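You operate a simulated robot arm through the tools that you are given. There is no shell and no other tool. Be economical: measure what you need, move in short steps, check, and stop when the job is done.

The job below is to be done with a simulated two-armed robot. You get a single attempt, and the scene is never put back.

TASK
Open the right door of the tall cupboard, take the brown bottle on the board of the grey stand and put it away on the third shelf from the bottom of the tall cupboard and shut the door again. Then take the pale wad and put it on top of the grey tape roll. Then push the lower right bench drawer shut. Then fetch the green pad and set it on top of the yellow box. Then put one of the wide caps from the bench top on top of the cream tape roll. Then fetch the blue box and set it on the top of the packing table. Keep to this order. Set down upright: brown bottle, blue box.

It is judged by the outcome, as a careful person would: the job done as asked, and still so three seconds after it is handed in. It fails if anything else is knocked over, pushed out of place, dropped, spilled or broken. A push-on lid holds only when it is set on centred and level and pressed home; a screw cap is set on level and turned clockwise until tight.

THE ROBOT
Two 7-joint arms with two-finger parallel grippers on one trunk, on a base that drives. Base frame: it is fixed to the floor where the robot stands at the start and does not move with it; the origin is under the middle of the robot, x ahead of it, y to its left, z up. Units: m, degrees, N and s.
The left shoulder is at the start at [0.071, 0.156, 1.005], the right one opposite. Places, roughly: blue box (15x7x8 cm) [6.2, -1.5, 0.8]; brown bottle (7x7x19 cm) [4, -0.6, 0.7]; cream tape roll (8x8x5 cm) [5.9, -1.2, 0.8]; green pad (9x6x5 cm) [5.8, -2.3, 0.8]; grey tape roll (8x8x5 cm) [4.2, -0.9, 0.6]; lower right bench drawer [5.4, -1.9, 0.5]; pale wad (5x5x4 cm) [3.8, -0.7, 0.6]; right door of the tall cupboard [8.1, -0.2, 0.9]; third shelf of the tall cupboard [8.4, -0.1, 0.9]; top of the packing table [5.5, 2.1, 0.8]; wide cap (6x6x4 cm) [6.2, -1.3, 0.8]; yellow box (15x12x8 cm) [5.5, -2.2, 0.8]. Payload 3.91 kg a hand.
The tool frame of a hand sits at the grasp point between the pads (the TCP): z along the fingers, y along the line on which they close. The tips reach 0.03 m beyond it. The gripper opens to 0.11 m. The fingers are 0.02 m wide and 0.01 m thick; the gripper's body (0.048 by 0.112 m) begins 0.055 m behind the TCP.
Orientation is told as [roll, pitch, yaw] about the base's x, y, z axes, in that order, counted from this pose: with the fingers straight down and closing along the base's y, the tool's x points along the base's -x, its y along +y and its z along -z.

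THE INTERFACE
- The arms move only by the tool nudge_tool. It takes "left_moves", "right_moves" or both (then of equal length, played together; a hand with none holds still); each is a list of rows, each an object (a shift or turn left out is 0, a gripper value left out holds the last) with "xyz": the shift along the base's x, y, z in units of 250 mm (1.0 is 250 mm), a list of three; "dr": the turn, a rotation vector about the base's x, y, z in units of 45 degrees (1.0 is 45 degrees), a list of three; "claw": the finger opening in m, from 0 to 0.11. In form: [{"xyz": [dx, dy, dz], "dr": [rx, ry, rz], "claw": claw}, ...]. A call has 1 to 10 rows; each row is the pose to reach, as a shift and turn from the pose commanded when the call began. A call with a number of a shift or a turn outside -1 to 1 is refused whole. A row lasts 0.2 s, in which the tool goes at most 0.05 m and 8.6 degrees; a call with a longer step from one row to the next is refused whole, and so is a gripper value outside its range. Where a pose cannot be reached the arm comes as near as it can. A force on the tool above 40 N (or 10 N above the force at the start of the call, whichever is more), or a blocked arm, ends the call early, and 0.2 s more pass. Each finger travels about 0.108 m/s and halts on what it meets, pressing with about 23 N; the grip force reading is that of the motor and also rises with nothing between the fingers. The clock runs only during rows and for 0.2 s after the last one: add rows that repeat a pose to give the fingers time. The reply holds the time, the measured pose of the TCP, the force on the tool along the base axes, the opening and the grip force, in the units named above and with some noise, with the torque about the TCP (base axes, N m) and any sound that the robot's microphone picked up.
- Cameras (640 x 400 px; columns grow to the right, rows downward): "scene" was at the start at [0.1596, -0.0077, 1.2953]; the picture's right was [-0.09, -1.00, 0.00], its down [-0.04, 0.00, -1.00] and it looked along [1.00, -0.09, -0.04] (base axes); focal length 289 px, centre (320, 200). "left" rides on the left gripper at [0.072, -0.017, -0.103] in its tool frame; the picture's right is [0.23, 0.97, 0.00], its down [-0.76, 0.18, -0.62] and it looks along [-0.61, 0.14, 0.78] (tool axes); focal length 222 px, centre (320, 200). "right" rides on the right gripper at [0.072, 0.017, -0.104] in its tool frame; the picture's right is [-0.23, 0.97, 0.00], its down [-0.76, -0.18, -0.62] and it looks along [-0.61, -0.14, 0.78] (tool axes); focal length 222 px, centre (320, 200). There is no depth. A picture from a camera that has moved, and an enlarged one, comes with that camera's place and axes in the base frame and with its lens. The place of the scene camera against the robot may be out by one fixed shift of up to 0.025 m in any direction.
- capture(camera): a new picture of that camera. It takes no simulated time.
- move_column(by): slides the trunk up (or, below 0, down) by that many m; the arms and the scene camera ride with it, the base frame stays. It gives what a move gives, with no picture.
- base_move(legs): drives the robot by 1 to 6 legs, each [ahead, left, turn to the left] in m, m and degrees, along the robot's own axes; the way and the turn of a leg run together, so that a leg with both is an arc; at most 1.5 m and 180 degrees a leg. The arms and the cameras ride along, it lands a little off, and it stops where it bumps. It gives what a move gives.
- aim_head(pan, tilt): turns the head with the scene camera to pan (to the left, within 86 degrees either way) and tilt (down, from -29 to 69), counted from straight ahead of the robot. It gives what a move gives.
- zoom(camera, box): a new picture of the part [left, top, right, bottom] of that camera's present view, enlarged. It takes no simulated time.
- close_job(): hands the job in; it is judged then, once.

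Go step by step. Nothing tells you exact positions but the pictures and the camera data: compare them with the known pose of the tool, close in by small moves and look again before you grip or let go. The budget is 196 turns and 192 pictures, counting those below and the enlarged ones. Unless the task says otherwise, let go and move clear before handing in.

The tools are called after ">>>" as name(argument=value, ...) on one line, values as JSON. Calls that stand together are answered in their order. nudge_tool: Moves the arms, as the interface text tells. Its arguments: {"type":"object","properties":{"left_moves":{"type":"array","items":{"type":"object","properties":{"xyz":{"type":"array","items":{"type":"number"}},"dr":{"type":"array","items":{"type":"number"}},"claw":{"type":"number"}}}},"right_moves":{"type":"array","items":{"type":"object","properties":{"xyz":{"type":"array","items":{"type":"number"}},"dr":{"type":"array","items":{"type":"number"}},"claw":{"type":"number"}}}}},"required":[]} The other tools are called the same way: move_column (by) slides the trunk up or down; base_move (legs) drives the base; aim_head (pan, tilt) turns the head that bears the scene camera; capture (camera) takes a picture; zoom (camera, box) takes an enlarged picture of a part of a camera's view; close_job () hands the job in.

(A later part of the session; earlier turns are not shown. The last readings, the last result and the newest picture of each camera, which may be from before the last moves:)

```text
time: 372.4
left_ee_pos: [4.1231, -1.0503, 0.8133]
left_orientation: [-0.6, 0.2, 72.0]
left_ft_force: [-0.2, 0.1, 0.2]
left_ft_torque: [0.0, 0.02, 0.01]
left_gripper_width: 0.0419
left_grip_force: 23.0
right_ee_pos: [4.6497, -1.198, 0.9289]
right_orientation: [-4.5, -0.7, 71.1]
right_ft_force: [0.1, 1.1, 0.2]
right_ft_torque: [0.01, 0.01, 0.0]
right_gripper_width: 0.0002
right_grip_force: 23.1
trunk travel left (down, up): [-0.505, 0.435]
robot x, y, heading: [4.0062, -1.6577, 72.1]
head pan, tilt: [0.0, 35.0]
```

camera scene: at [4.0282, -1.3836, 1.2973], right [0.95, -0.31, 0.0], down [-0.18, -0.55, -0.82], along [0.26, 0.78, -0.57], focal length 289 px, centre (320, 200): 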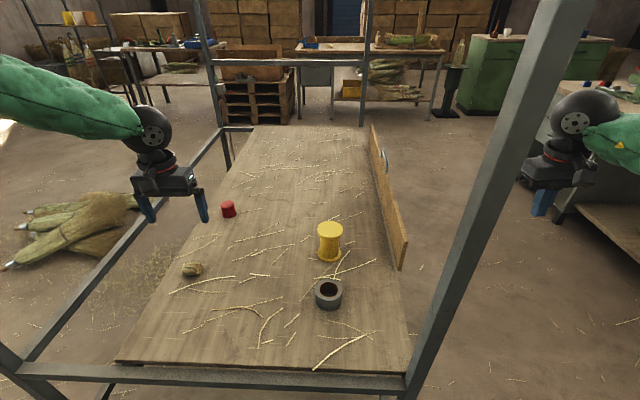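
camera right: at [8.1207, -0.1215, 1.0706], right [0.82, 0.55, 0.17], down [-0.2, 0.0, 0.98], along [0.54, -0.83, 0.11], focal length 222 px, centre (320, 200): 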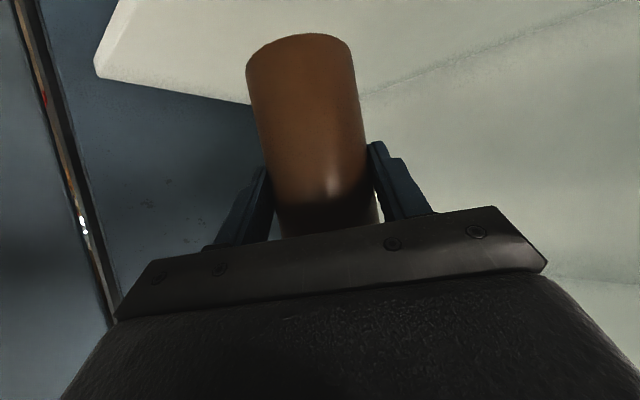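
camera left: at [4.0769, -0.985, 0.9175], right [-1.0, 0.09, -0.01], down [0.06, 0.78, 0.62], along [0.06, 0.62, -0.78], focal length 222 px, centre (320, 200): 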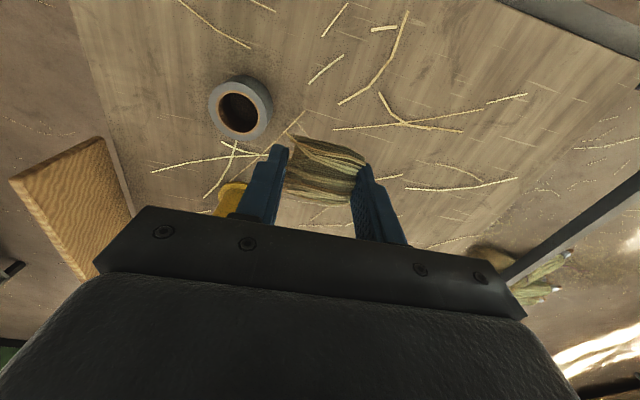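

>>> nudge_tool(left_moves=[{"xyz": [0.067, 0.13, 0]}, {"xyz": [0.134, 0.26, 0]}, {"xyz": [0.2, 0.39, -0.05]}, {"xyz": [0.268, 0.51, -0.15]}, {"xyz": [0.268, 0.51, -0.25]}, {"xyz": [0.268, 0.51, -0.25]}])

>>> capture(camera="left")

>>> zoom(camera="scene", box=[200, 150, 440, 300])

```text
time: 373.8
left_ee_pos: [4.1098, -0.9366, 0.7976]
left_orientation: [-0.7, 0.1, 71.9]
left_ft_force: [-0.5, -0.1, -0.2]
left_ft_torque: [-0.02, -0.01, -0.02]
left_gripper_width: 0.0418
left_grip_force: 23.1
left hand out of reach, approached as far as the arm can: row 1, 2, 3, 4, 5, 6
right_ee_pos: [4.6505, -1.1979, 0.9282]
right_orientation: [-4.4, -0.7, 71.0]
right_ft_force: [1.3, -0.4, -0.3]
right_ft_torque: [0.0, 0.0, 0.02]
right_gripper_width: 0.0
right_grip_force: 22.8
trunk travel left (down, up): [-0.505, 0.435]
robot x, y, heading: [4.0045, -1.6563, 72.2]
head pan, tilt: [0.0, 35.0]
```

```text
79 pictures are left
camera left: at [4.1018, -1.01, 0.9019], right [-1.0, 0.09, -0.01], down [0.06, 0.78, 0.62], along [0.06, 0.62, -0.78], focal length 222 px, centre (320, 200)
```

left: 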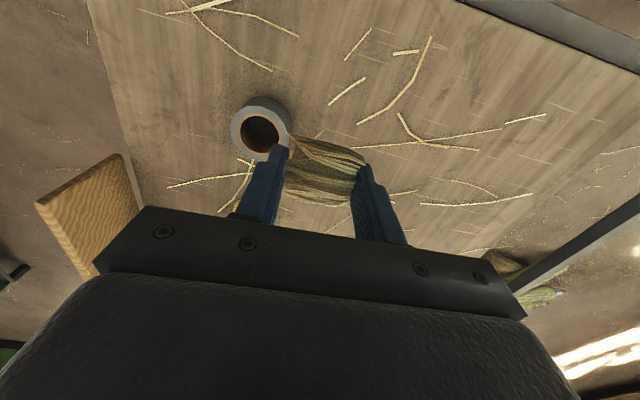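

```text
2.67 times, centred on (320, 225) of scene
camera zoom: at [4.067, -1.5235, 1.2973], right [0.95, -0.31, 0.0], down [-0.18, -0.55, -0.82], along [0.25, 0.78, -0.57], focal length 771 px, centre (320, 133)
```

zoom: 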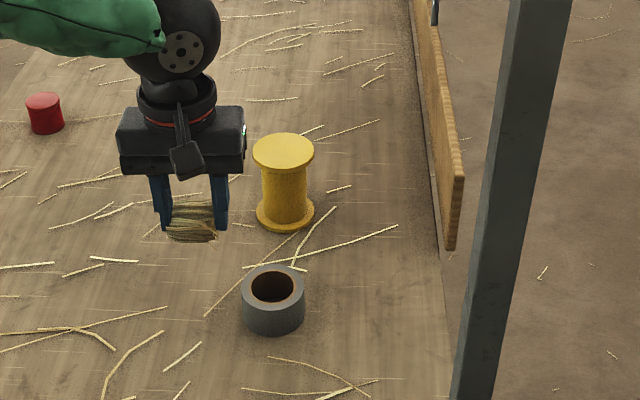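

The arm's sideways limit remains, so I'll strafe the base right another 0.13 m, to bring the tape roll under the left hand's range.

>>> base_move(legs=[[0, -0.13, 0]])

>>> capture(camera="left")

```text
time: 375.1
left_ee_pos: [4.2368, -0.9789, 0.7971]
left_orientation: [-0.6, 0.1, 71.9]
left_ft_force: [0.0, 0.8, 0.2]
left_ft_torque: [0.01, 0.06, 0.01]
left_gripper_width: 0.0417
left_grip_force: 23.7
right_ee_pos: [4.7765, -1.2407, 0.9271]
right_orientation: [-4.2, -0.7, 71.1]
right_ft_force: [0.1, -0.8, 0.2]
right_ft_torque: [-0.01, 0.02, -0.04]
right_gripper_width: 0.0
right_grip_force: 23.3
trunk travel left (down, up): [-0.505, 0.435]
robot x, y, heading: [4.1303, -1.6951, 71.8]
head pan, tilt: [0.0, 35.0]
```

```text
77 pictures are left
camera left: at [4.2286, -1.0515, 0.9023], right [-1.0, 0.09, -0.01], down [0.06, 0.78, 0.62], along [0.06, 0.62, -0.78], focal length 222 px, centre (320, 200)
```

left: 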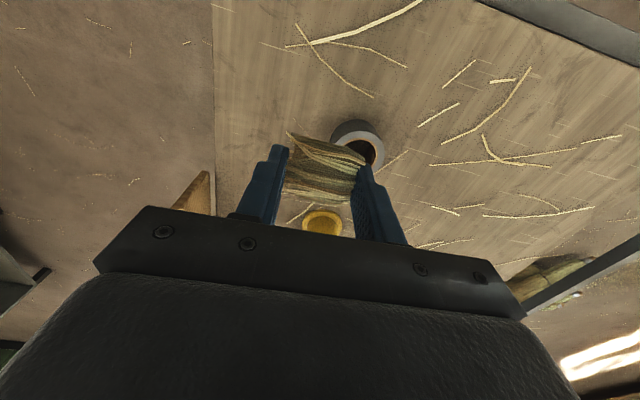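

Tape roll centre is at about (4.193, −0.921). I'll move the wad over it and lower to just above.

>>> nudge_tool(left_moves=[{"xyz": [-0.09, 0.116, 0]}, {"xyz": [-0.176, 0.232, 0]}, {"xyz": [-0.176, 0.232, -0.13]}, {"xyz": [-0.176, 0.232, -0.26]}, {"xyz": [-0.176, 0.232, -0.38]}, {"xyz": [-0.176, 0.232, -0.38]}])

>>> capture(camera="left")

>>> capture(camera="scene")

```text
time: 376.5
left_ee_pos: [4.1695, -0.9267, 0.7206]
left_orientation: [-0.9, -0.1, 71.8]
left_ft_force: [-0.7, -0.3, -0.4]
left_ft_torque: [0.0, 0.01, 0.02]
left_gripper_width: 0.0416
left_grip_force: 23.1
left hand out of reach, approached as far as the arm can: row 4, 5, 6
right_ee_pos: [4.775, -1.2403, 0.9283]
right_orientation: [-4.4, -0.7, 71.0]
right_ft_force: [0.2, 0.0, -0.2]
right_ft_torque: [0.01, 0.02, -0.01]
right_gripper_width: 0.0
right_grip_force: 22.8
trunk travel left (down, up): [-0.505, 0.435]
robot x, y, heading: [4.1278, -1.6944, 71.7]
head pan, tilt: [0.0, 35.0]
```

```text
76 pictures are left
camera left: at [4.1624, -1.0009, 0.8248], right [-1.0, 0.09, -0.01], down [0.06, 0.78, 0.62], along [0.07, 0.62, -0.78], focal length 222 px, centre (320, 200)
```

left: 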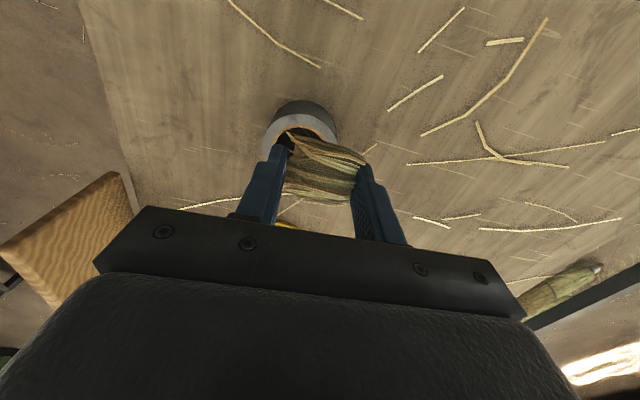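

```text
75 pictures are left
camera scene: at [4.1921, -1.5646, 1.2973], right [0.95, -0.31, 0.0], down [-0.18, -0.55, -0.82], along [0.26, 0.78, -0.57], focal length 289 px, centre (320, 200)
```

scene: 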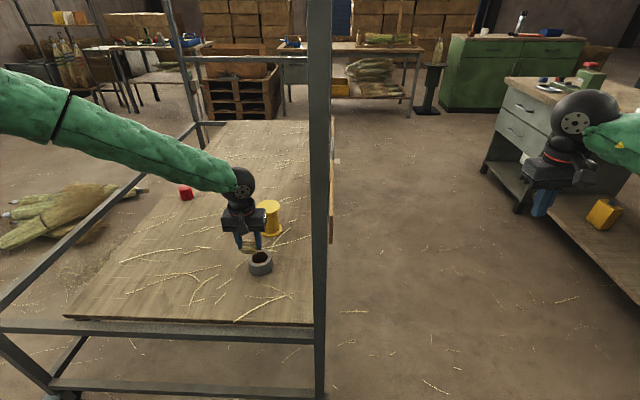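

Lowering the arm makes it drift left. I'll regain the position higher up, over the roll's centre, and lower with the trunk instead.

>>> nudge_tool(left_moves=[{"xyz": [0.03, 0.01, 0.12]}, {"xyz": [0.06, 0.02, 0.24]}, {"xyz": [0.096, 0.024, 0.34]}, {"xyz": [0.096, 0.024, 0.34]}])

>>> move_column(by=-0.1)

>>> capture(camera="left")

>>> zoom(camera="scene", box=[180, 150, 340, 280])

```text
time: 377.5
left_ee_pos: [4.1943, -0.9197, 0.8055]
left_orientation: [-0.7, 0.2, 71.8]
left_ft_force: [-0.6, 0.3, 0.2]
left_ft_torque: [-0.02, -0.03, 0.01]
left_gripper_width: 0.0416
left_grip_force: 23.1
right_ee_pos: [4.7748, -1.2399, 0.929]
right_orientation: [-4.3, -0.6, 71.1]
right_ft_force: [-1.5, 0.3, -0.4]
right_ft_torque: [0.01, 0.01, -0.03]
right_gripper_width: 0.0
right_grip_force: 23.1
trunk travel left (down, up): [-0.505, 0.435]
robot x, y, heading: [4.1318, -1.696, 72.0]
head pan, tilt: [0.0, 35.0]
```

```text
time: 378.8
left_ee_pos: [4.1961, -0.9199, 0.7054]
left_orientation: [-0.6, 0.1, 71.8]
left_ft_force: [-0.1, -0.4, 0.2]
left_ft_torque: [0.01, 0.01, -0.01]
left_gripper_width: 0.0416
left_grip_force: 23.0
right_ee_pos: [4.7748, -1.2393, 0.8288]
right_orientation: [-4.5, -0.7, 71.1]
right_ft_force: [0.5, 0.1, 0.7]
right_ft_torque: [-0.01, -0.03, 0.0]
right_gripper_width: 0.0001
right_grip_force: 23.2
trunk travel left (down, up): [-0.405, 0.535]
robot x, y, heading: [4.1275, -1.6963, 71.7]
head pan, tilt: [0.0, 35.0]
```

```text
74 pictures are left
camera left: at [4.1868, -0.9946, 0.8099], right [-1.0, 0.09, -0.01], down [0.06, 0.78, 0.62], along [0.06, 0.62, -0.78], focal length 222 px, centre (320, 200)
```

left: 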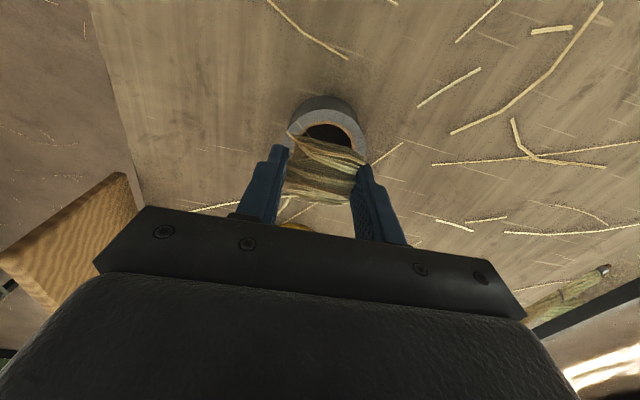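

```text
3.08 times, centred on (260, 215) of scene
camera zoom: at [4.1919, -1.5647, 1.1975], right [0.95, -0.31, 0.0], down [-0.18, -0.55, -0.82], along [0.26, 0.78, -0.57], focal length 890 px, centre (505, 154)
```

zoom: 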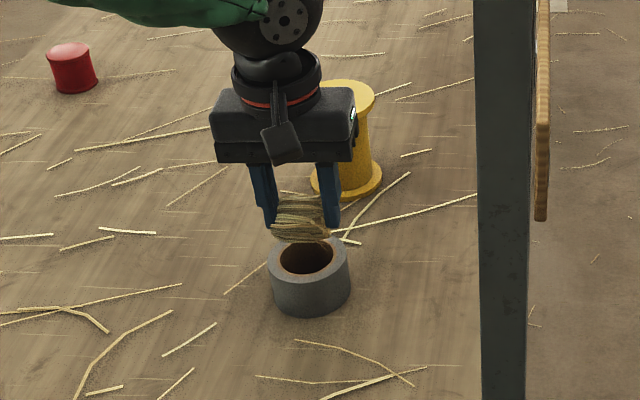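

The wad is over the roll, centred to within about a centimetre. I'll lower the last 3 cm with the trunk.

>>> move_column(by=-0.027)

>>> zoom(camera="scene", box=[180, 120, 340, 250])

```text
time: 379.5
left_ee_pos: [4.1944, -0.9207, 0.6791]
left_orientation: [-0.8, 0.0, 71.8]
left_ft_force: [0.1, -0.1, 0.2]
left_ft_torque: [-0.01, 0.03, 0.03]
left_gripper_width: 0.0419
left_grip_force: 23.2
right_ee_pos: [4.7749, -1.2398, 0.8025]
right_orientation: [-4.3, -0.7, 71.1]
right_ft_force: [-0.8, -0.3, 0.3]
right_ft_torque: [0.05, 0.02, 0.04]
right_gripper_width: 0.0
right_grip_force: 23.0
trunk travel left (down, up): [-0.378, 0.562]
robot x, y, heading: [4.1335, -1.6977, 71.9]
head pan, tilt: [0.0, 35.0]
```

```text
3.08 times, centred on (260, 185) of scene
camera zoom: at [4.1918, -1.5648, 1.1705], right [0.95, -0.31, 0.0], down [-0.18, -0.55, -0.82], along [0.26, 0.78, -0.57], focal length 890 px, centre (505, 246)
```

zoom: 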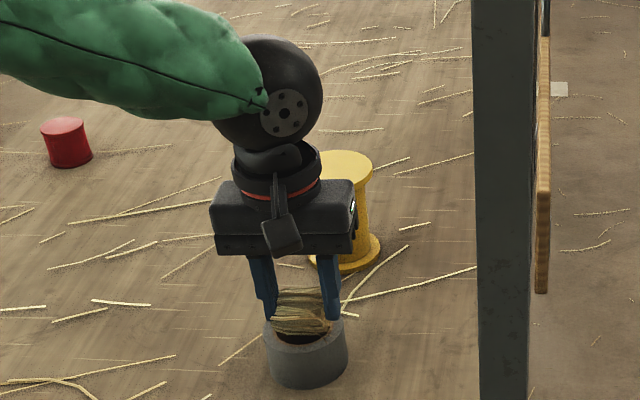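

The wad sits slightly toward the far side of the ring. I'll shift it 1 cm toward me, then lower until contact.

>>> nudge_tool(left_moves=[{"xyz": [0.008, -0.02, 0]}, {"xyz": [0.012, -0.04, 0]}, {"xyz": [0.012, -0.04, 0]}])

>>> move_column(by=-0.008)

>>> zoom(camera="scene", box=[180, 120, 340, 250])

```text
time: 380.3
left_ee_pos: [4.1981, -0.9304, 0.6773]
left_orientation: [-0.7, 0.0, 71.8]
left_ft_force: [-0.1, -0.3, -0.7]
left_ft_torque: [-0.02, -0.01, -0.01]
left_gripper_width: 0.0419
left_grip_force: 23.1
right_ee_pos: [4.7737, -1.2397, 0.8021]
right_orientation: [-4.4, -0.8, 71.0]
right_ft_force: [0.1, -0.3, 1.0]
right_ft_torque: [-0.04, -0.02, 0.01]
right_gripper_width: 0.0001
right_grip_force: 23.2
trunk travel left (down, up): [-0.378, 0.562]
robot x, y, heading: [4.1329, -1.6951, 72.0]
head pan, tilt: [0.0, 35.0]
```

```text
time: 380.9
left_ee_pos: [4.1981, -0.931, 0.6709]
left_orientation: [-0.7, -0.1, 71.8]
left_ft_force: [-0.5, 1.0, 12.2]
left_ft_torque: [0.16, 0.06, -0.03]
left_gripper_width: 0.0415
left_grip_force: 23.0
right_ee_pos: [4.7742, -1.2403, 0.7936]
right_orientation: [-4.4, -0.7, 71.1]
right_ft_force: [0.1, -0.2, 0.7]
right_ft_torque: [0.0, 0.01, -0.01]
right_gripper_width: 0.0
right_grip_force: 23.1
trunk travel left (down, up): [-0.37, 0.57]
robot x, y, heading: [4.1329, -1.6962, 72.0]
head pan, tilt: [0.0, 35.0]
```

```text
3.08 times, centred on (260, 185) of scene
camera zoom: at [4.1919, -1.5651, 1.1626], right [0.95, -0.31, 0.0], down [-0.18, -0.54, -0.82], along [0.26, 0.78, -0.57], focal length 890 px, centre (505, 246)
```

zoom: 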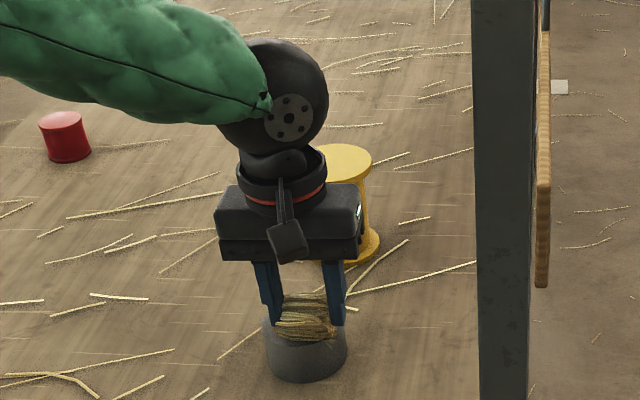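

Contact with 12 N: the wad rests on the ring. I'll release gently and raise with the trunk.

>>> nudge_tool(left_moves=[{"claw": 0.05}, {"claw": 0.06}, {"claw": 0.075}, {"claw": 0.09}])

>>> move_column(by=0.2)

>>> zoom(camera="scene", box=[180, 180, 340, 310])

```text
time: 381.9
left_ee_pos: [4.1982, -0.9315, 0.6698]
left_orientation: [-0.7, 0.0, 71.8]
left_ft_force: [-0.5, -0.1, 0.7]
left_ft_torque: [0.03, -0.06, 0.0]
left_gripper_width: 0.09
left_grip_force: 0.0
right_ee_pos: [4.7741, -1.2408, 0.7925]
right_orientation: [-4.3, -0.7, 71.1]
right_ft_force: [0.7, 0.3, -0.5]
right_ft_torque: [-0.02, -0.03, 0.02]
right_gripper_width: 0.0
right_grip_force: 23.2
trunk travel left (down, up): [-0.37, 0.57]
robot x, y, heading: [4.1293, -1.6937, 72.0]
head pan, tilt: [0.0, 35.0]
```

```text
time: 384.1
left_ee_pos: [4.199, -0.9313, 0.869]
left_orientation: [-0.8, 0.1, 71.8]
left_ft_force: [-0.3, 0.2, 0.2]
left_ft_torque: [0.02, 0.01, 0.0]
left_gripper_width: 0.0902
left_grip_force: 0.1
right_ee_pos: [4.7754, -1.2399, 0.993]
right_orientation: [-4.4, -0.4, 71.1]
right_ft_force: [-0.5, 0.1, -0.3]
right_ft_torque: [-0.01, 0.01, -0.04]
right_gripper_width: 0.0
right_grip_force: 22.8
trunk travel left (down, up): [-0.57, 0.37]
robot x, y, heading: [4.131, -1.6957, 71.8]
head pan, tilt: [0.0, 35.0]
```

```text
3.08 times, centred on (260, 245) of scene
camera zoom: at [4.1922, -1.5641, 1.3622], right [0.95, -0.31, 0.0], down [-0.18, -0.55, -0.82], along [0.25, 0.78, -0.57], focal length 890 px, centre (505, 62)
```

zoom: 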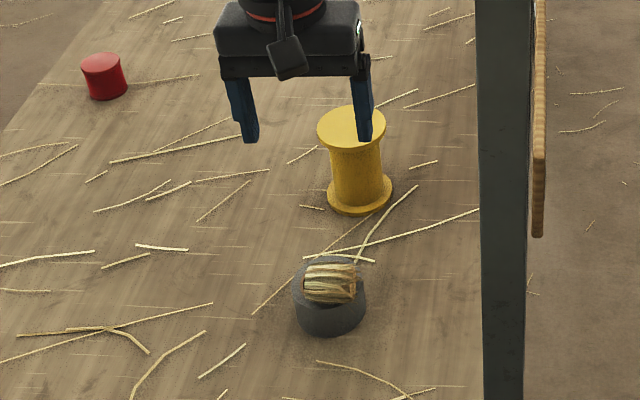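

The wad sits on the tape roll. Next the drawer: I'll back out of the cart, then fold the left hand in and pitch the right tool forward, and turn to face the bench.

>>> base_move(legs=[[-0.75, 0, 0]])

>>> nudge_tool(left_moves=[{"xyz": [-0.05, -0.13, 0.05]}, {"xyz": [-0.1, -0.26, 0.1]}, {"xyz": [-0.15, -0.39, 0.15]}, {"xyz": [-0.2, -0.52, 0.2]}, {"xyz": [-0.25, -0.65, 0.25]}, {"xyz": [-0.3, -0.78, 0.3]}, {"xyz": [-0.3, -0.78, 0.3]}], right_moves=[{"dr": [0.15, -0.05, 0]}, {"dr": [0.3, -0.1, 0]}, {"dr": [0.46, -0.15, 0]}, {"dr": [0.62, -0.2, 0]}, {"dr": [0.78, -0.25, 0]}, {"dr": [0.951, -0.309, 0]}, {"dr": [0.951, -0.309, 0]}])

>>> base_move(legs=[[0, 0, -45], [0, 0, -44], [0.5, 0, 0], [0, 1.05, 0]])

>>> capture(camera="scene")

```text
time: 388.2
left_ee_pos: [3.9648, -1.6519, 0.8701]
left_orientation: [-0.7, -0.1, 71.3]
left_ft_force: [-0.5, -1.2, 0.1]
left_ft_torque: [-0.01, 0.01, -0.01]
left_gripper_width: 0.0899
left_grip_force: 0.1
right_ee_pos: [4.5393, -1.967, 0.9938]
right_orientation: [-4.4, -0.7, 70.6]
right_ft_force: [-0.9, -0.9, -0.7]
right_ft_torque: [0.01, 0.03, -0.01]
right_gripper_width: 0.0003
right_grip_force: 22.8
trunk travel left (down, up): [-0.57, 0.37]
robot x, y, heading: [3.8908, -2.416, 71.3]
head pan, tilt: [0.0, 35.0]
```

```text
time: 389.8
left_ee_pos: [3.8897, -1.8459, 0.9441]
left_orientation: [-0.7, 0.1, 71.2]
left_ft_force: [-0.6, 0.5, -0.3]
left_ft_torque: [-0.06, -0.03, 0.02]
left_gripper_width: 0.0901
left_grip_force: 0.1
right_ee_pos: [4.5401, -1.9638, 0.9929]
right_orientation: [-2.9, -45.6, 70.0]
right_ft_force: [-0.7, -0.2, -0.8]
right_ft_torque: [0.03, 0.02, 0.01]
right_gripper_width: 0.0
right_grip_force: 23.0
trunk travel left (down, up): [-0.57, 0.37]
robot x, y, heading: [3.8873, -2.4201, 71.4]
head pan, tilt: [0.0, 35.0]
```

```text
time: 401.8
left_ee_pos: [5.252, -1.5642, 0.9447]
left_orientation: [-0.7, 0.0, -17.3]
left_ft_force: [0.3, 0.2, -1.1]
left_ft_torque: [-0.01, -0.01, -0.04]
left_gripper_width: 0.0898
left_grip_force: 0.0
right_ee_pos: [5.1489, -2.2165, 0.9936]
right_orientation: [-2.9, -45.6, -18.7]
right_ft_force: [0.3, -0.4, 0.5]
right_ft_torque: [0.02, 0.01, -0.02]
right_gripper_width: 0.0
right_grip_force: 23.3
trunk travel left (down, up): [-0.57, 0.37]
robot x, y, heading: [4.6819, -1.5786, -17.2]
head pan, tilt: [0.0, 35.0]
```

```text
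69 pictures are left
camera scene: at [4.8326, -1.6189, 1.3623], right [-0.3, -0.95, 0.0], down [-0.55, 0.17, -0.82], along [0.78, -0.24, -0.57], focal length 289 px, centre (320, 200)
```

scene: 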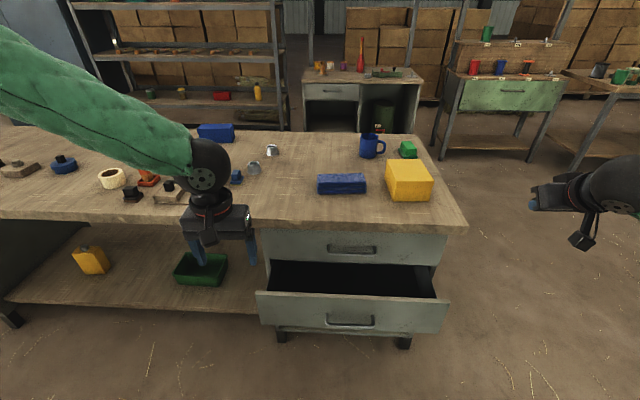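

Clear view: the lower drawer's front is at about 0.68 m ahead, sticking out roughly 16 cm. I'll shift the base left so the right hand lines up with the drawer's middle, and lower the trunk.

>>> base_move(legs=[[-0.06, 0.25, 0]])

>>> move_column(by=-0.4)

>>> move_column(by=-0.065)

>>> capture(camera="scene")

```text
time: 403.6
left_ee_pos: [5.2691, -1.3056, 0.9451]
left_orientation: [-0.9, -0.1, -17.3]
left_ft_force: [0.8, 0.3, -0.1]
left_ft_torque: [-0.04, -0.03, 0.03]
left_gripper_width: 0.0899
left_grip_force: 0.1
right_ee_pos: [5.1674, -1.9574, 0.9943]
right_orientation: [-3.0, -45.6, -18.5]
right_ft_force: [-0.6, 0.2, -0.4]
right_ft_torque: [-0.05, 0.0, -0.05]
right_gripper_width: 0.0
right_grip_force: 22.3
trunk travel left (down, up): [-0.57, 0.37]
robot x, y, heading: [4.6988, -1.3221, -17.0]
head pan, tilt: [0.0, 35.0]
```

```text
time: 407.4
left_ee_pos: [5.2679, -1.3071, 0.5447]
left_orientation: [-0.8, 0.0, -17.2]
left_ft_force: [0.1, -0.2, 0.3]
left_ft_torque: [0.0, -0.01, -0.03]
left_gripper_width: 0.09
left_grip_force: 0.1
right_ee_pos: [5.1668, -1.9582, 0.5948]
right_orientation: [-2.9, -45.7, -18.6]
right_ft_force: [-0.2, 0.1, 0.3]
right_ft_torque: [0.01, -0.01, 0.0]
right_gripper_width: 0.0
right_grip_force: 23.2
trunk travel left (down, up): [-0.17, 0.77]
robot x, y, heading: [4.6979, -1.3202, -17.1]
head pan, tilt: [0.0, 35.0]
```

```text
time: 408.5
left_ee_pos: [5.2671, -1.3065, 0.4798]
left_orientation: [-0.7, -0.1, -17.1]
left_ft_force: [-1.0, 0.2, -0.1]
left_ft_torque: [0.03, -0.01, -0.01]
left_gripper_width: 0.0899
left_grip_force: 0.1
right_ee_pos: [5.1673, -1.9585, 0.5294]
right_orientation: [-2.9, -45.7, -18.6]
right_ft_force: [0.4, -0.2, 0.2]
right_ft_torque: [0.0, -0.02, 0.03]
right_gripper_width: 0.0
right_grip_force: 23.1
trunk travel left (down, up): [-0.105, 0.835]
robot x, y, heading: [4.6967, -1.3193, -17.1]
head pan, tilt: [0.0, 35.0]
```

```text
68 pictures are left
camera scene: at [4.8489, -1.3623, 0.8975], right [-0.29, -0.96, 0.0], down [-0.55, 0.17, -0.82], along [0.78, -0.24, -0.57], focal length 289 px, centre (320, 200)
```

scene: 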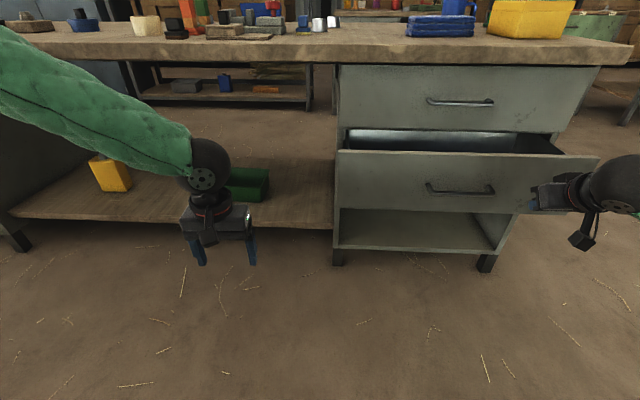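

The drawer's middle is 10 cm left of my right hand and its handle at z≈0.50. I'll shift left 0.1 m, raise to just above the handle, and drive ahead 0.08 m.

>>> base_move(legs=[[0.07, 0.1, 0]])

>>> move_column(by=0.045)

>>> nudge_tool(right_moves=[{"xyz": [0.08, -0.024, 0]}, {"xyz": [0.16, -0.048, 0]}, {"xyz": [0.24, -0.072, 0]}, {"xyz": [0.32, -0.096, 0]}, {"xyz": [0.4, -0.12, 0]}, {"xyz": [0.48, -0.144, 0]}, {"xyz": [0.56, -0.168, 0]}, {"xyz": [0.64, -0.192, 0]}, {"xyz": [0.72, -0.216, 0]}, {"xyz": [0.8, -0.24, 0]}])

>>> capture(camera="scene")

```text
time: 409.7
left_ee_pos: [5.365, -1.2311, 0.4802]
left_orientation: [-0.7, 0.0, -17.1]
left_ft_force: [0.6, 0.5, -1.1]
left_ft_torque: [-0.02, -0.01, -0.01]
left_gripper_width: 0.09
left_grip_force: 0.2
right_ee_pos: [5.2628, -1.883, 0.5282]
right_orientation: [-2.8, -45.5, -18.6]
right_ft_force: [-0.9, -1.0, -0.2]
right_ft_torque: [-0.01, 0.0, 0.02]
right_gripper_width: 0.0
right_grip_force: 22.3
trunk travel left (down, up): [-0.105, 0.835]
robot x, y, heading: [4.797, -1.2498, -17.3]
head pan, tilt: [0.0, 35.0]
```

```text
time: 410.6
left_ee_pos: [5.3648, -1.2319, 0.5263]
left_orientation: [-0.7, 0.1, -17.2]
left_ft_force: [-0.2, -0.1, 0.6]
left_ft_torque: [0.0, 0.03, 0.0]
left_gripper_width: 0.0898
left_grip_force: 0.0
right_ee_pos: [5.2626, -1.8838, 0.5739]
right_orientation: [-2.9, -45.7, -18.6]
right_ft_force: [0.2, 0.7, 0.2]
right_ft_torque: [0.02, -0.01, -0.02]
right_gripper_width: 0.0002
right_grip_force: 23.0
trunk travel left (down, up): [-0.15, 0.79]
robot x, y, heading: [4.7947, -1.246, -17.2]
head pan, tilt: [0.0, 35.0]
```

```text
time: 412.5
left_ee_pos: [5.3638, -1.2321, 0.5255]
left_orientation: [-0.7, 0.1, -17.4]
left_ft_force: [-0.1, -0.2, 0.1]
left_ft_torque: [0.01, -0.03, -0.01]
left_gripper_width: 0.0902
left_grip_force: 0.1
right_ee_pos: [5.4256, -1.9316, 0.5747]
right_orientation: [-2.9, -45.3, -18.8]
right_ft_force: [-9.5, 4.5, 4.4]
right_ft_torque: [0.07, 0.0, 0.05]
right_gripper_width: 0.0003
right_grip_force: 23.0
trunk travel left (down, up): [-0.15, 0.79]
robot x, y, heading: [4.7948, -1.2495, -17.1]
head pan, tilt: [0.0, 35.0]
stopped in row 9 (right hand): the force on the tool passed its limit at 92 N (the readings are from after the stop); the commanded pose is now the measured one
```

```text
67 pictures are left
camera scene: at [4.9451, -1.2868, 0.9425], right [-0.3, -0.95, 0.0], down [-0.55, 0.17, -0.82], along [0.78, -0.24, -0.57], focal length 289 px, centre (320, 200)
```

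scene: 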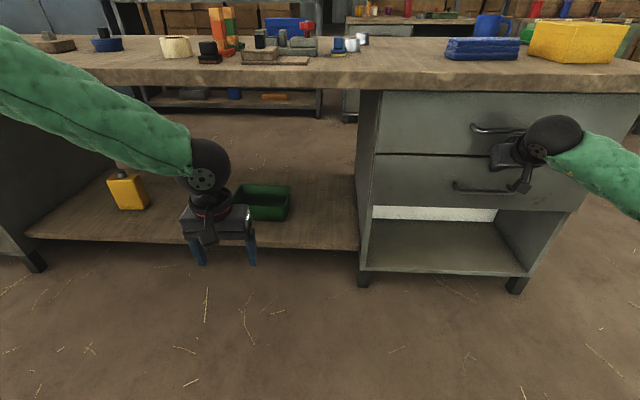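

The drawer is shut, flush with the one above. Next the green pad: I'll back off, raise the trunk, point the right fingers down, and move right in front of the yellow box.

>>> base_move(legs=[[-0.15, 0, 0]])

>>> move_column(by=0.4)

>>> nudge_tool(left_moves=[{"xyz": [0, 0, 0.12]}, {"xyz": [0, 0, 0.24]}, {"xyz": [0, 0, 0.36]}, {"xyz": [0, 0, 0.48]}, {"xyz": [0, 0, 0.6]}, {"xyz": [0, 0, 0.7]}, {"xyz": [0, 0, 0.7]}], right_moves=[{"xyz": [0, 0, 0.1], "dr": [0.045, 0.15, 0]}, {"xyz": [0, 0, 0.2], "dr": [0.09, 0.3, 0], "claw": 0.03}, {"xyz": [0, 0, 0.3], "dr": [0.135, 0.45, 0], "claw": 0.06}, {"xyz": [0, 0, 0.4], "dr": [0.18, 0.6, 0], "claw": 0.09}, {"xyz": [0, 0, 0.4], "dr": [0.23, 0.75, 0], "claw": 0.09}, {"xyz": [0, 0, 0.4], "dr": [0.28, 0.91, 0], "claw": 0.09}, {"xyz": [0, 0, 0.4], "dr": [0.294, 0.956, 0], "claw": 0.09}])

>>> base_move(legs=[[0, -0.5, 0], [0.52, 0, 0]])

>>> aim_head(pan=-15, tilt=40)

>>> capture(camera="scene")

>>> capture(camera="right")

```text
time: 413.9
left_ee_pos: [5.2209, -1.1872, 0.5239]
left_orientation: [-0.7, 0.2, -17.3]
left_ft_force: [0.1, 0.1, 0.7]
left_ft_torque: [0.01, 0.01, 0.0]
left_gripper_width: 0.0895
left_grip_force: 0.1
right_ee_pos: [5.2836, -1.8873, 0.5727]
right_orientation: [-2.9, -45.1, -18.7]
right_ft_force: [0.3, 0.4, -0.4]
right_ft_torque: [0.03, -0.03, 0.0]
right_gripper_width: 0.0001
right_grip_force: 23.1
trunk travel left (down, up): [-0.15, 0.79]
robot x, y, heading: [4.6491, -1.202, -17.3]
head pan, tilt: [0.0, 35.0]
```

```text
time: 417.7
left_ee_pos: [5.2209, -1.1884, 0.9244]
left_orientation: [-0.7, 0.2, -17.3]
left_ft_force: [-0.2, -0.2, -0.4]
left_ft_torque: [-0.01, 0.02, -0.01]
left_gripper_width: 0.0898
left_grip_force: 0.0
right_ee_pos: [5.2824, -1.8876, 0.9725]
right_orientation: [-3.0, -45.3, -18.7]
right_ft_force: [0.0, -0.5, 0.7]
right_ft_torque: [-0.02, 0.01, -0.04]
right_gripper_width: 0.0
right_grip_force: 23.1
trunk travel left (down, up): [-0.55, 0.39]
robot x, y, heading: [4.6504, -1.202, -17.2]
head pan, tilt: [0.0, 35.0]
```

```text
time: 419.3
left_ee_pos: [5.2216, -1.187, 1.0991]
left_orientation: [-0.8, 0.1, -17.3]
left_ft_force: [-0.4, -0.1, 0.2]
left_ft_torque: [0.01, 0.02, -0.03]
left_gripper_width: 0.0902
left_grip_force: 0.0
right_ee_pos: [5.2817, -1.8873, 1.0722]
right_orientation: [-4.1, -0.1, -18.2]
right_ft_force: [-1.2, 0.9, -0.1]
right_ft_torque: [-0.03, -0.01, -0.02]
right_gripper_width: 0.0901
right_grip_force: 0.0
trunk travel left (down, up): [-0.55, 0.39]
robot x, y, heading: [4.6497, -1.2012, -17.6]
head pan, tilt: [0.0, 35.0]
```

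```text
time: 424.9
left_ee_pos: [5.5732, -1.8205, 1.0998]
left_orientation: [-0.7, 0.1, -17.4]
left_ft_force: [-0.3, 0.4, 0.4]
left_ft_torque: [0.06, -0.03, 0.03]
left_gripper_width: 0.09
left_grip_force: 0.1
right_ee_pos: [5.6332, -2.5205, 1.0717]
right_orientation: [-4.0, -0.2, -18.2]
right_ft_force: [0.9, 1.0, -1.0]
right_ft_torque: [0.0, 0.02, 0.02]
right_gripper_width: 0.0902
right_grip_force: 0.1
trunk travel left (down, up): [-0.55, 0.39]
robot x, y, heading: [5.0022, -1.8321, -17.4]
head pan, tilt: [0.0, 35.0]
```

```text
time: 425.6
left_ee_pos: [5.573, -1.8211, 1.0991]
left_orientation: [-0.7, 0.1, -17.5]
left_ft_force: [0.1, 0.2, 0.5]
left_ft_torque: [0.02, -0.03, 0.01]
left_gripper_width: 0.0901
left_grip_force: 0.1
right_ee_pos: [5.6327, -2.5198, 1.0731]
right_orientation: [-4.1, -0.3, -18.3]
right_ft_force: [-0.3, 0.3, 0.0]
right_ft_torque: [0.02, -0.02, 0.01]
right_gripper_width: 0.0898
right_grip_force: 0.1
trunk travel left (down, up): [-0.55, 0.39]
robot x, y, heading: [5.0034, -1.8361, -17.4]
head pan, tilt: [-15.0, 40.0]
```

```text
66 pictures are left
camera scene: at [5.1411, -1.8926, 1.3348], right [-0.54, -0.84, 0.0], down [-0.54, 0.34, -0.77], along [0.65, -0.41, -0.64], focal length 289 px, centre (320, 200)
```

scene: 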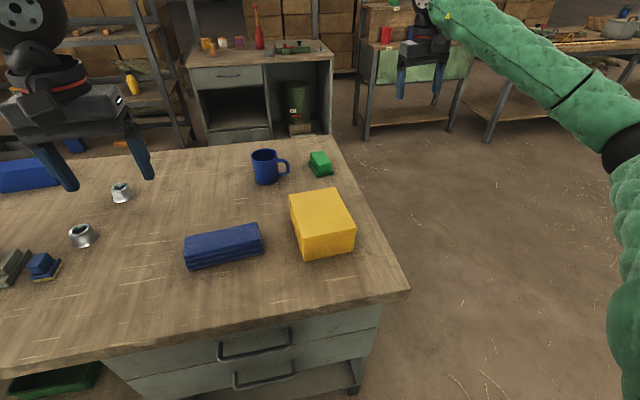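

```text
65 pictures are left
camera right: at [5.5716, -2.4733, 1.1734], right [0.52, 0.85, -0.07], down [0.68, -0.37, 0.64], along [0.52, -0.38, -0.77], focal length 222 px, centre (320, 200)
```

right: 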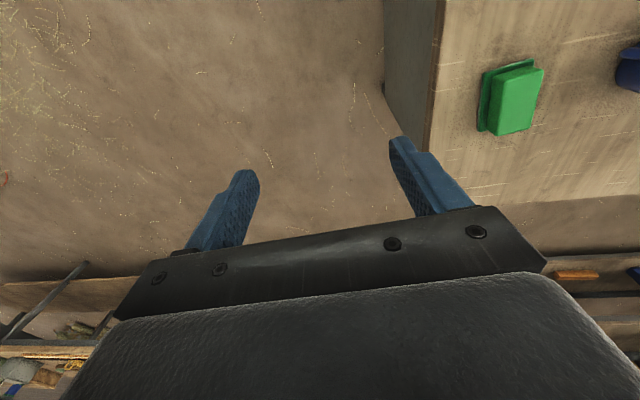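

The pad is at about (5.773, −2.305) behind the yellow box. I'll bring the right hand above it, turning the tool to line up with the pad.

>>> nudge_tool(right_moves=[{"xyz": [0.09, 0.14, 0], "dr": [0.015, -0.005, -0.08]}, {"xyz": [0.18, 0.28, 0], "dr": [0.03, -0.01, -0.16]}, {"xyz": [0.27, 0.42, 0], "dr": [0.045, -0.015, -0.24]}, {"xyz": [0.36, 0.56, 0], "dr": [0.06, -0.02, -0.32]}, {"xyz": [0.46, 0.71, -0.05], "dr": [0.075, -0.025, -0.4]}, {"xyz": [0.56, 0.86, -0.15], "dr": [0.087, -0.027, -0.49]}, {"xyz": [0.56, 0.86, -0.3], "dr": [0.087, -0.027, -0.49]}, {"xyz": [0.56, 0.86, -0.4], "dr": [0.087, -0.027, -0.49]}])

>>> capture(camera="right")

>>> zoom(camera="scene", box=[220, 110, 420, 270])

```text
refused: row 6 steps farther than a row can; nothing moved
```

```text
64 pictures are left
camera right: at [5.5716, -2.4733, 1.1734], right [0.52, 0.85, -0.07], down [0.68, -0.37, 0.64], along [0.52, -0.38, -0.77], focal length 222 px, centre (320, 200)
```

right: 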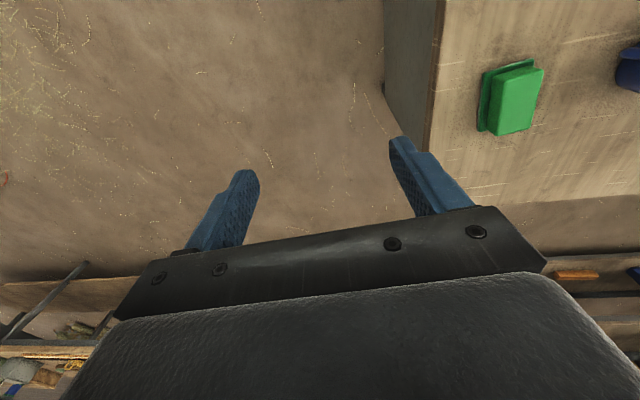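

```text
2.50 times, centred on (320, 190) of scene
camera zoom: at [5.1411, -1.8926, 1.3348], right [-0.54, -0.84, 0.0], down [-0.54, 0.34, -0.77], along [0.65, -0.41, -0.64], focal length 723 px, centre (320, 225)
```

zoom: 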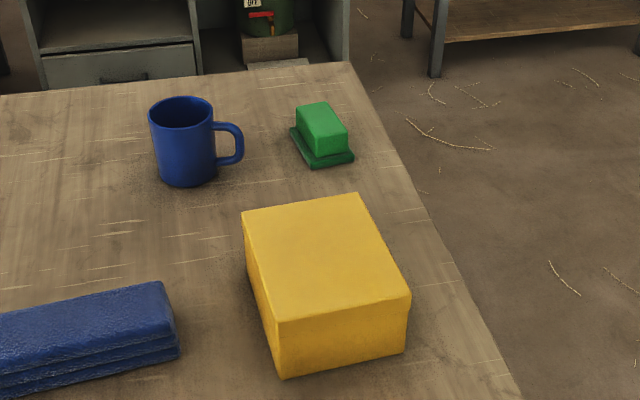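

The pad is aligned with the bench edge, so no turn is needed. I'll repeat the move in smaller rows.

>>> nudge_tool(right_moves=[{"xyz": [0.09, 0.14, 0], "dr": [0.02, -0.006, 0]}, {"xyz": [0.18, 0.28, 0], "dr": [0.04, -0.012, 0]}, {"xyz": [0.27, 0.42, 0], "dr": [0.06, -0.018, 0]}, {"xyz": [0.36, 0.56, 0], "dr": [0.087, -0.027, 0]}, {"xyz": [0.45, 0.7, 0], "dr": [0.087, -0.027, 0]}, {"xyz": [0.54, 0.84, 0], "dr": [0.087, -0.027, 0]}, {"xyz": [0.56, 0.86, -0.15], "dr": [0.087, -0.027, 0]}, {"xyz": [0.56, 0.86, -0.3], "dr": [0.087, -0.027, 0]}, {"xyz": [0.56, 0.86, -0.45], "dr": [0.087, -0.027, 0]}])

>>> capture(camera="right")

>>> zoom(camera="scene", box=[220, 80, 420, 240])

```text
time: 427.6
left_ee_pos: [5.5728, -1.82, 1.0995]
left_orientation: [-0.7, 0.1, -17.3]
left_ft_force: [-0.3, -0.4, -0.4]
left_ft_torque: [0.0, 0.04, 0.0]
left_gripper_width: 0.09
left_grip_force: 0.0
right_ee_pos: [5.7736, -2.3056, 0.9597]
right_orientation: [0.1, -0.2, -18.4]
right_ft_force: [0.6, 0.3, -0.4]
right_ft_torque: [0.02, 0.02, 0.04]
right_gripper_width: 0.0899
right_grip_force: 0.0
trunk travel left (down, up): [-0.55, 0.39]
robot x, y, heading: [5.0014, -1.8303, -17.5]
head pan, tilt: [-15.0, 40.0]
```

```text
62 pictures are left
camera right: at [5.7102, -2.2652, 1.0615], right [0.52, 0.85, 0.0], down [0.67, -0.41, 0.62], along [0.53, -0.33, -0.78], focal length 222 px, centre (320, 200)
```

right: 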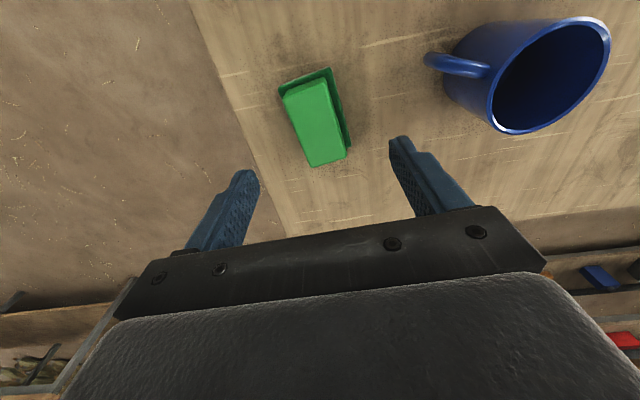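

```text
2.50 times, centred on (320, 160) of scene
camera zoom: at [5.1419, -1.8934, 1.3347], right [-0.54, -0.84, 0.0], down [-0.54, 0.34, -0.77], along [0.65, -0.41, -0.64], focal length 723 px, centre (320, 300)
```

zoom: 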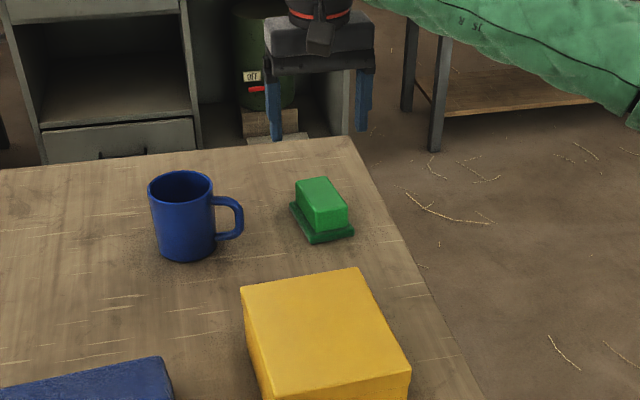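

The hand is centred over the pad. I'll narrow the opening slightly, descend and grip the block.

>>> nudge_tool(right_moves=[{"xyz": [-0.01, -0.005, -0.12], "claw": 0.08}, {"xyz": [-0.02, -0.008, -0.24], "claw": 0.08}, {"xyz": [-0.02, -0.008, -0.36], "claw": 0.08}, {"xyz": [-0.02, -0.008, -0.46], "claw": 0.08}, {"xyz": [-0.02, -0.008, -0.46], "claw": 0.06}, {"xyz": [-0.02, -0.008, -0.46], "claw": 0.04}, {"xyz": [-0.02, -0.008, -0.46], "claw": 0.02}, {"xyz": [-0.02, -0.008, -0.46], "claw": 0.02}, {"xyz": [-0.02, -0.008, -0.46], "claw": 0.02}])

>>> zoom(camera="scene", box=[220, 80, 420, 240])

```text
time: 429.6
left_ee_pos: [5.5742, -1.818, 1.099]
left_orientation: [-0.7, 0.1, -17.3]
left_ft_force: [0.4, -0.8, 0.4]
left_ft_torque: [0.02, 0.02, 0.02]
left_gripper_width: 0.0902
left_grip_force: 0.1
right_ee_pos: [5.7678, -2.3071, 0.8459]
right_orientation: [0.1, -0.2, -18.4]
right_ft_force: [-0.2, 0.6, 0.8]
right_ft_torque: [-0.03, -0.05, 0.03]
right_gripper_width: 0.0444
right_grip_force: 22.8
trunk travel left (down, up): [-0.55, 0.39]
robot x, y, heading: [5.0051, -1.8308, -17.3]
head pan, tilt: [-15.0, 40.0]
```

```text
2.50 times, centred on (320, 160) of scene
camera zoom: at [5.1413, -1.8926, 1.3347], right [-0.54, -0.84, 0.0], down [-0.54, 0.34, -0.77], along [0.65, -0.41, -0.64], focal length 723 px, centre (320, 300)
```

zoom: 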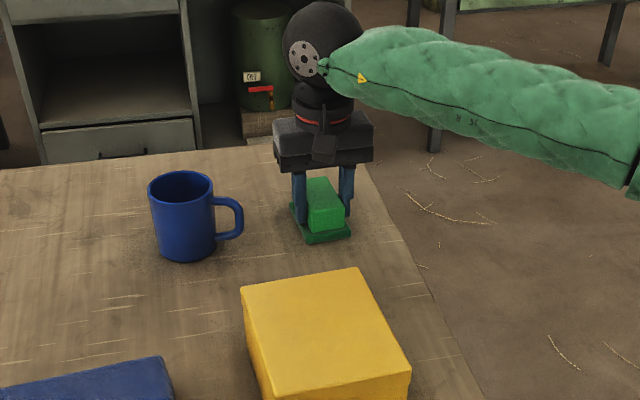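

The pad is gripped. I'll lift it and carry it over the yellow box's centre, at about (5.525, −2.153).

>>> nudge_tool(right_moves=[{"xyz": [0, 0, 0.18]}, {"xyz": [0, 0, 0.36]}, {"xyz": [-0.03, 0.02, 0.5]}, {"xyz": [-0.165, 0.105, 0.52]}, {"xyz": [-0.3, 0.19, 0.52]}, {"xyz": [-0.435, 0.278, 0.52]}, {"xyz": [-0.57, 0.364, 0.52]}, {"xyz": [-0.705, 0.45, 0.52]}, {"xyz": [-0.84, 0.536, 0.52]}, {"xyz": [-0.97, 0.62, 0.52]}])

>>> capture(camera="right")

>>> capture(camera="scene")

```text
time: 431.8
left_ee_pos: [5.573, -1.8197, 1.0991]
left_orientation: [-0.8, 0.0, -17.3]
left_ft_force: [0.0, -0.5, 1.0]
left_ft_torque: [-0.02, -0.03, 0.01]
left_gripper_width: 0.09
left_grip_force: 0.0
right_ee_pos: [5.5242, -2.1525, 0.9755]
right_orientation: [0.0, -0.2, -18.4]
right_ft_force: [-0.4, 0.5, 0.1]
right_ft_torque: [0.02, 0.0, -0.02]
right_gripper_width: 0.0441
right_grip_force: 22.9
trunk travel left (down, up): [-0.55, 0.39]
robot x, y, heading: [5.0063, -1.8283, -17.8]
head pan, tilt: [-15.0, 40.0]
```

```text
59 pictures are left
camera right: at [5.461, -2.1119, 1.0777], right [0.52, 0.85, 0.0], down [0.66, -0.41, 0.63], along [0.53, -0.33, -0.78], focal length 222 px, centre (320, 200)
```

right: 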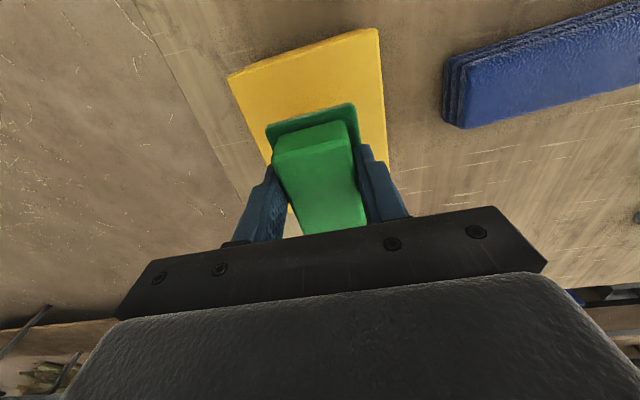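

```text
58 pictures are left
camera scene: at [5.1409, -1.8925, 1.3348], right [-0.54, -0.84, 0.0], down [-0.54, 0.34, -0.77], along [0.65, -0.41, -0.64], focal length 289 px, centre (320, 200)
```

scene: 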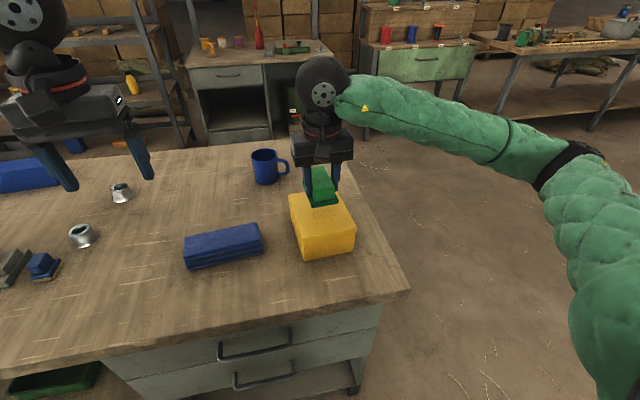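

The box's centre is 1.2 cm further forward than the hand. I'll correct and lower gently onto it.

>>> nudge_tool(right_moves=[{"xyz": [0.05, -0.016, 0]}, {"xyz": [0.05, -0.016, -0.08]}, {"xyz": [0.05, -0.016, -0.15]}, {"xyz": [0.05, -0.016, -0.17]}, {"xyz": [0.05, -0.016, -0.185]}, {"xyz": [0.05, -0.016, -0.195]}])

>>> zoom(camera="scene", box=[240, 130, 400, 260])

```text
time: 433.2
left_ee_pos: [5.5729, -1.8193, 1.0994]
left_orientation: [-0.7, 0.2, -17.4]
left_ft_force: [0.0, 0.2, -0.2]
left_ft_torque: [-0.01, 0.0, 0.02]
left_gripper_width: 0.0899
left_grip_force: 0.1
right_ee_pos: [5.5376, -2.1554, 0.9261]
right_orientation: [0.1, -0.2, -18.3]
right_ft_force: [-0.1, -0.4, -1.0]
right_ft_torque: [0.01, -0.02, -0.02]
right_gripper_width: 0.0435
right_grip_force: 23.1
trunk travel left (down, up): [-0.55, 0.39]
robot x, y, heading: [5.0004, -1.8312, -17.4]
head pan, tilt: [-15.0, 40.0]
```

```text
3.08 times, centred on (320, 195) of scene
camera zoom: at [5.1413, -1.8927, 1.3347], right [-0.54, -0.84, 0.0], down [-0.54, 0.34, -0.77], along [0.65, -0.41, -0.64], focal length 890 px, centre (320, 215)
```

zoom: 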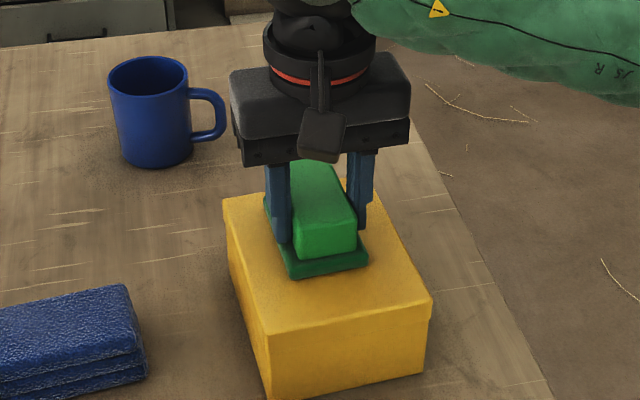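

The pad is just above or touching the box top, well inside its outline. I'll press down a few millimetres more to find contact, then release.

>>> nudge_tool(right_moves=[{"xyz": [-0.02, 0.006, -0.01]}, {"xyz": [-0.035, 0.01, -0.02]}, {"xyz": [-0.035, 0.01, -0.03]}, {"xyz": [-0.035, 0.01, -0.03]}])

```text
time: 434.3
left_ee_pos: [5.5713, -1.8194, 1.1002]
left_orientation: [-0.6, 0.0, -17.4]
left_ft_force: [-0.1, -0.4, 0.0]
left_ft_torque: [-0.02, -0.03, 0.0]
left_gripper_width: 0.0901
left_grip_force: 0.1
right_ee_pos: [5.5279, -2.1532, 0.9227]
right_orientation: [0.2, -0.5, -18.3]
right_ft_force: [-4.2, 2.7, 19.4]
right_ft_torque: [0.11, 0.83, -0.06]
right_gripper_width: 0.0434
right_grip_force: 23.1
trunk travel left (down, up): [-0.55, 0.39]
robot x, y, heading: [5.0031, -1.8324, -17.3]
head pan, tilt: [-15.0, 40.0]
stopped in row 4 (right hand): the force on the tool passed its limit at 41 N (the readings are from after the stop); the commanded pose is now the measured one
```

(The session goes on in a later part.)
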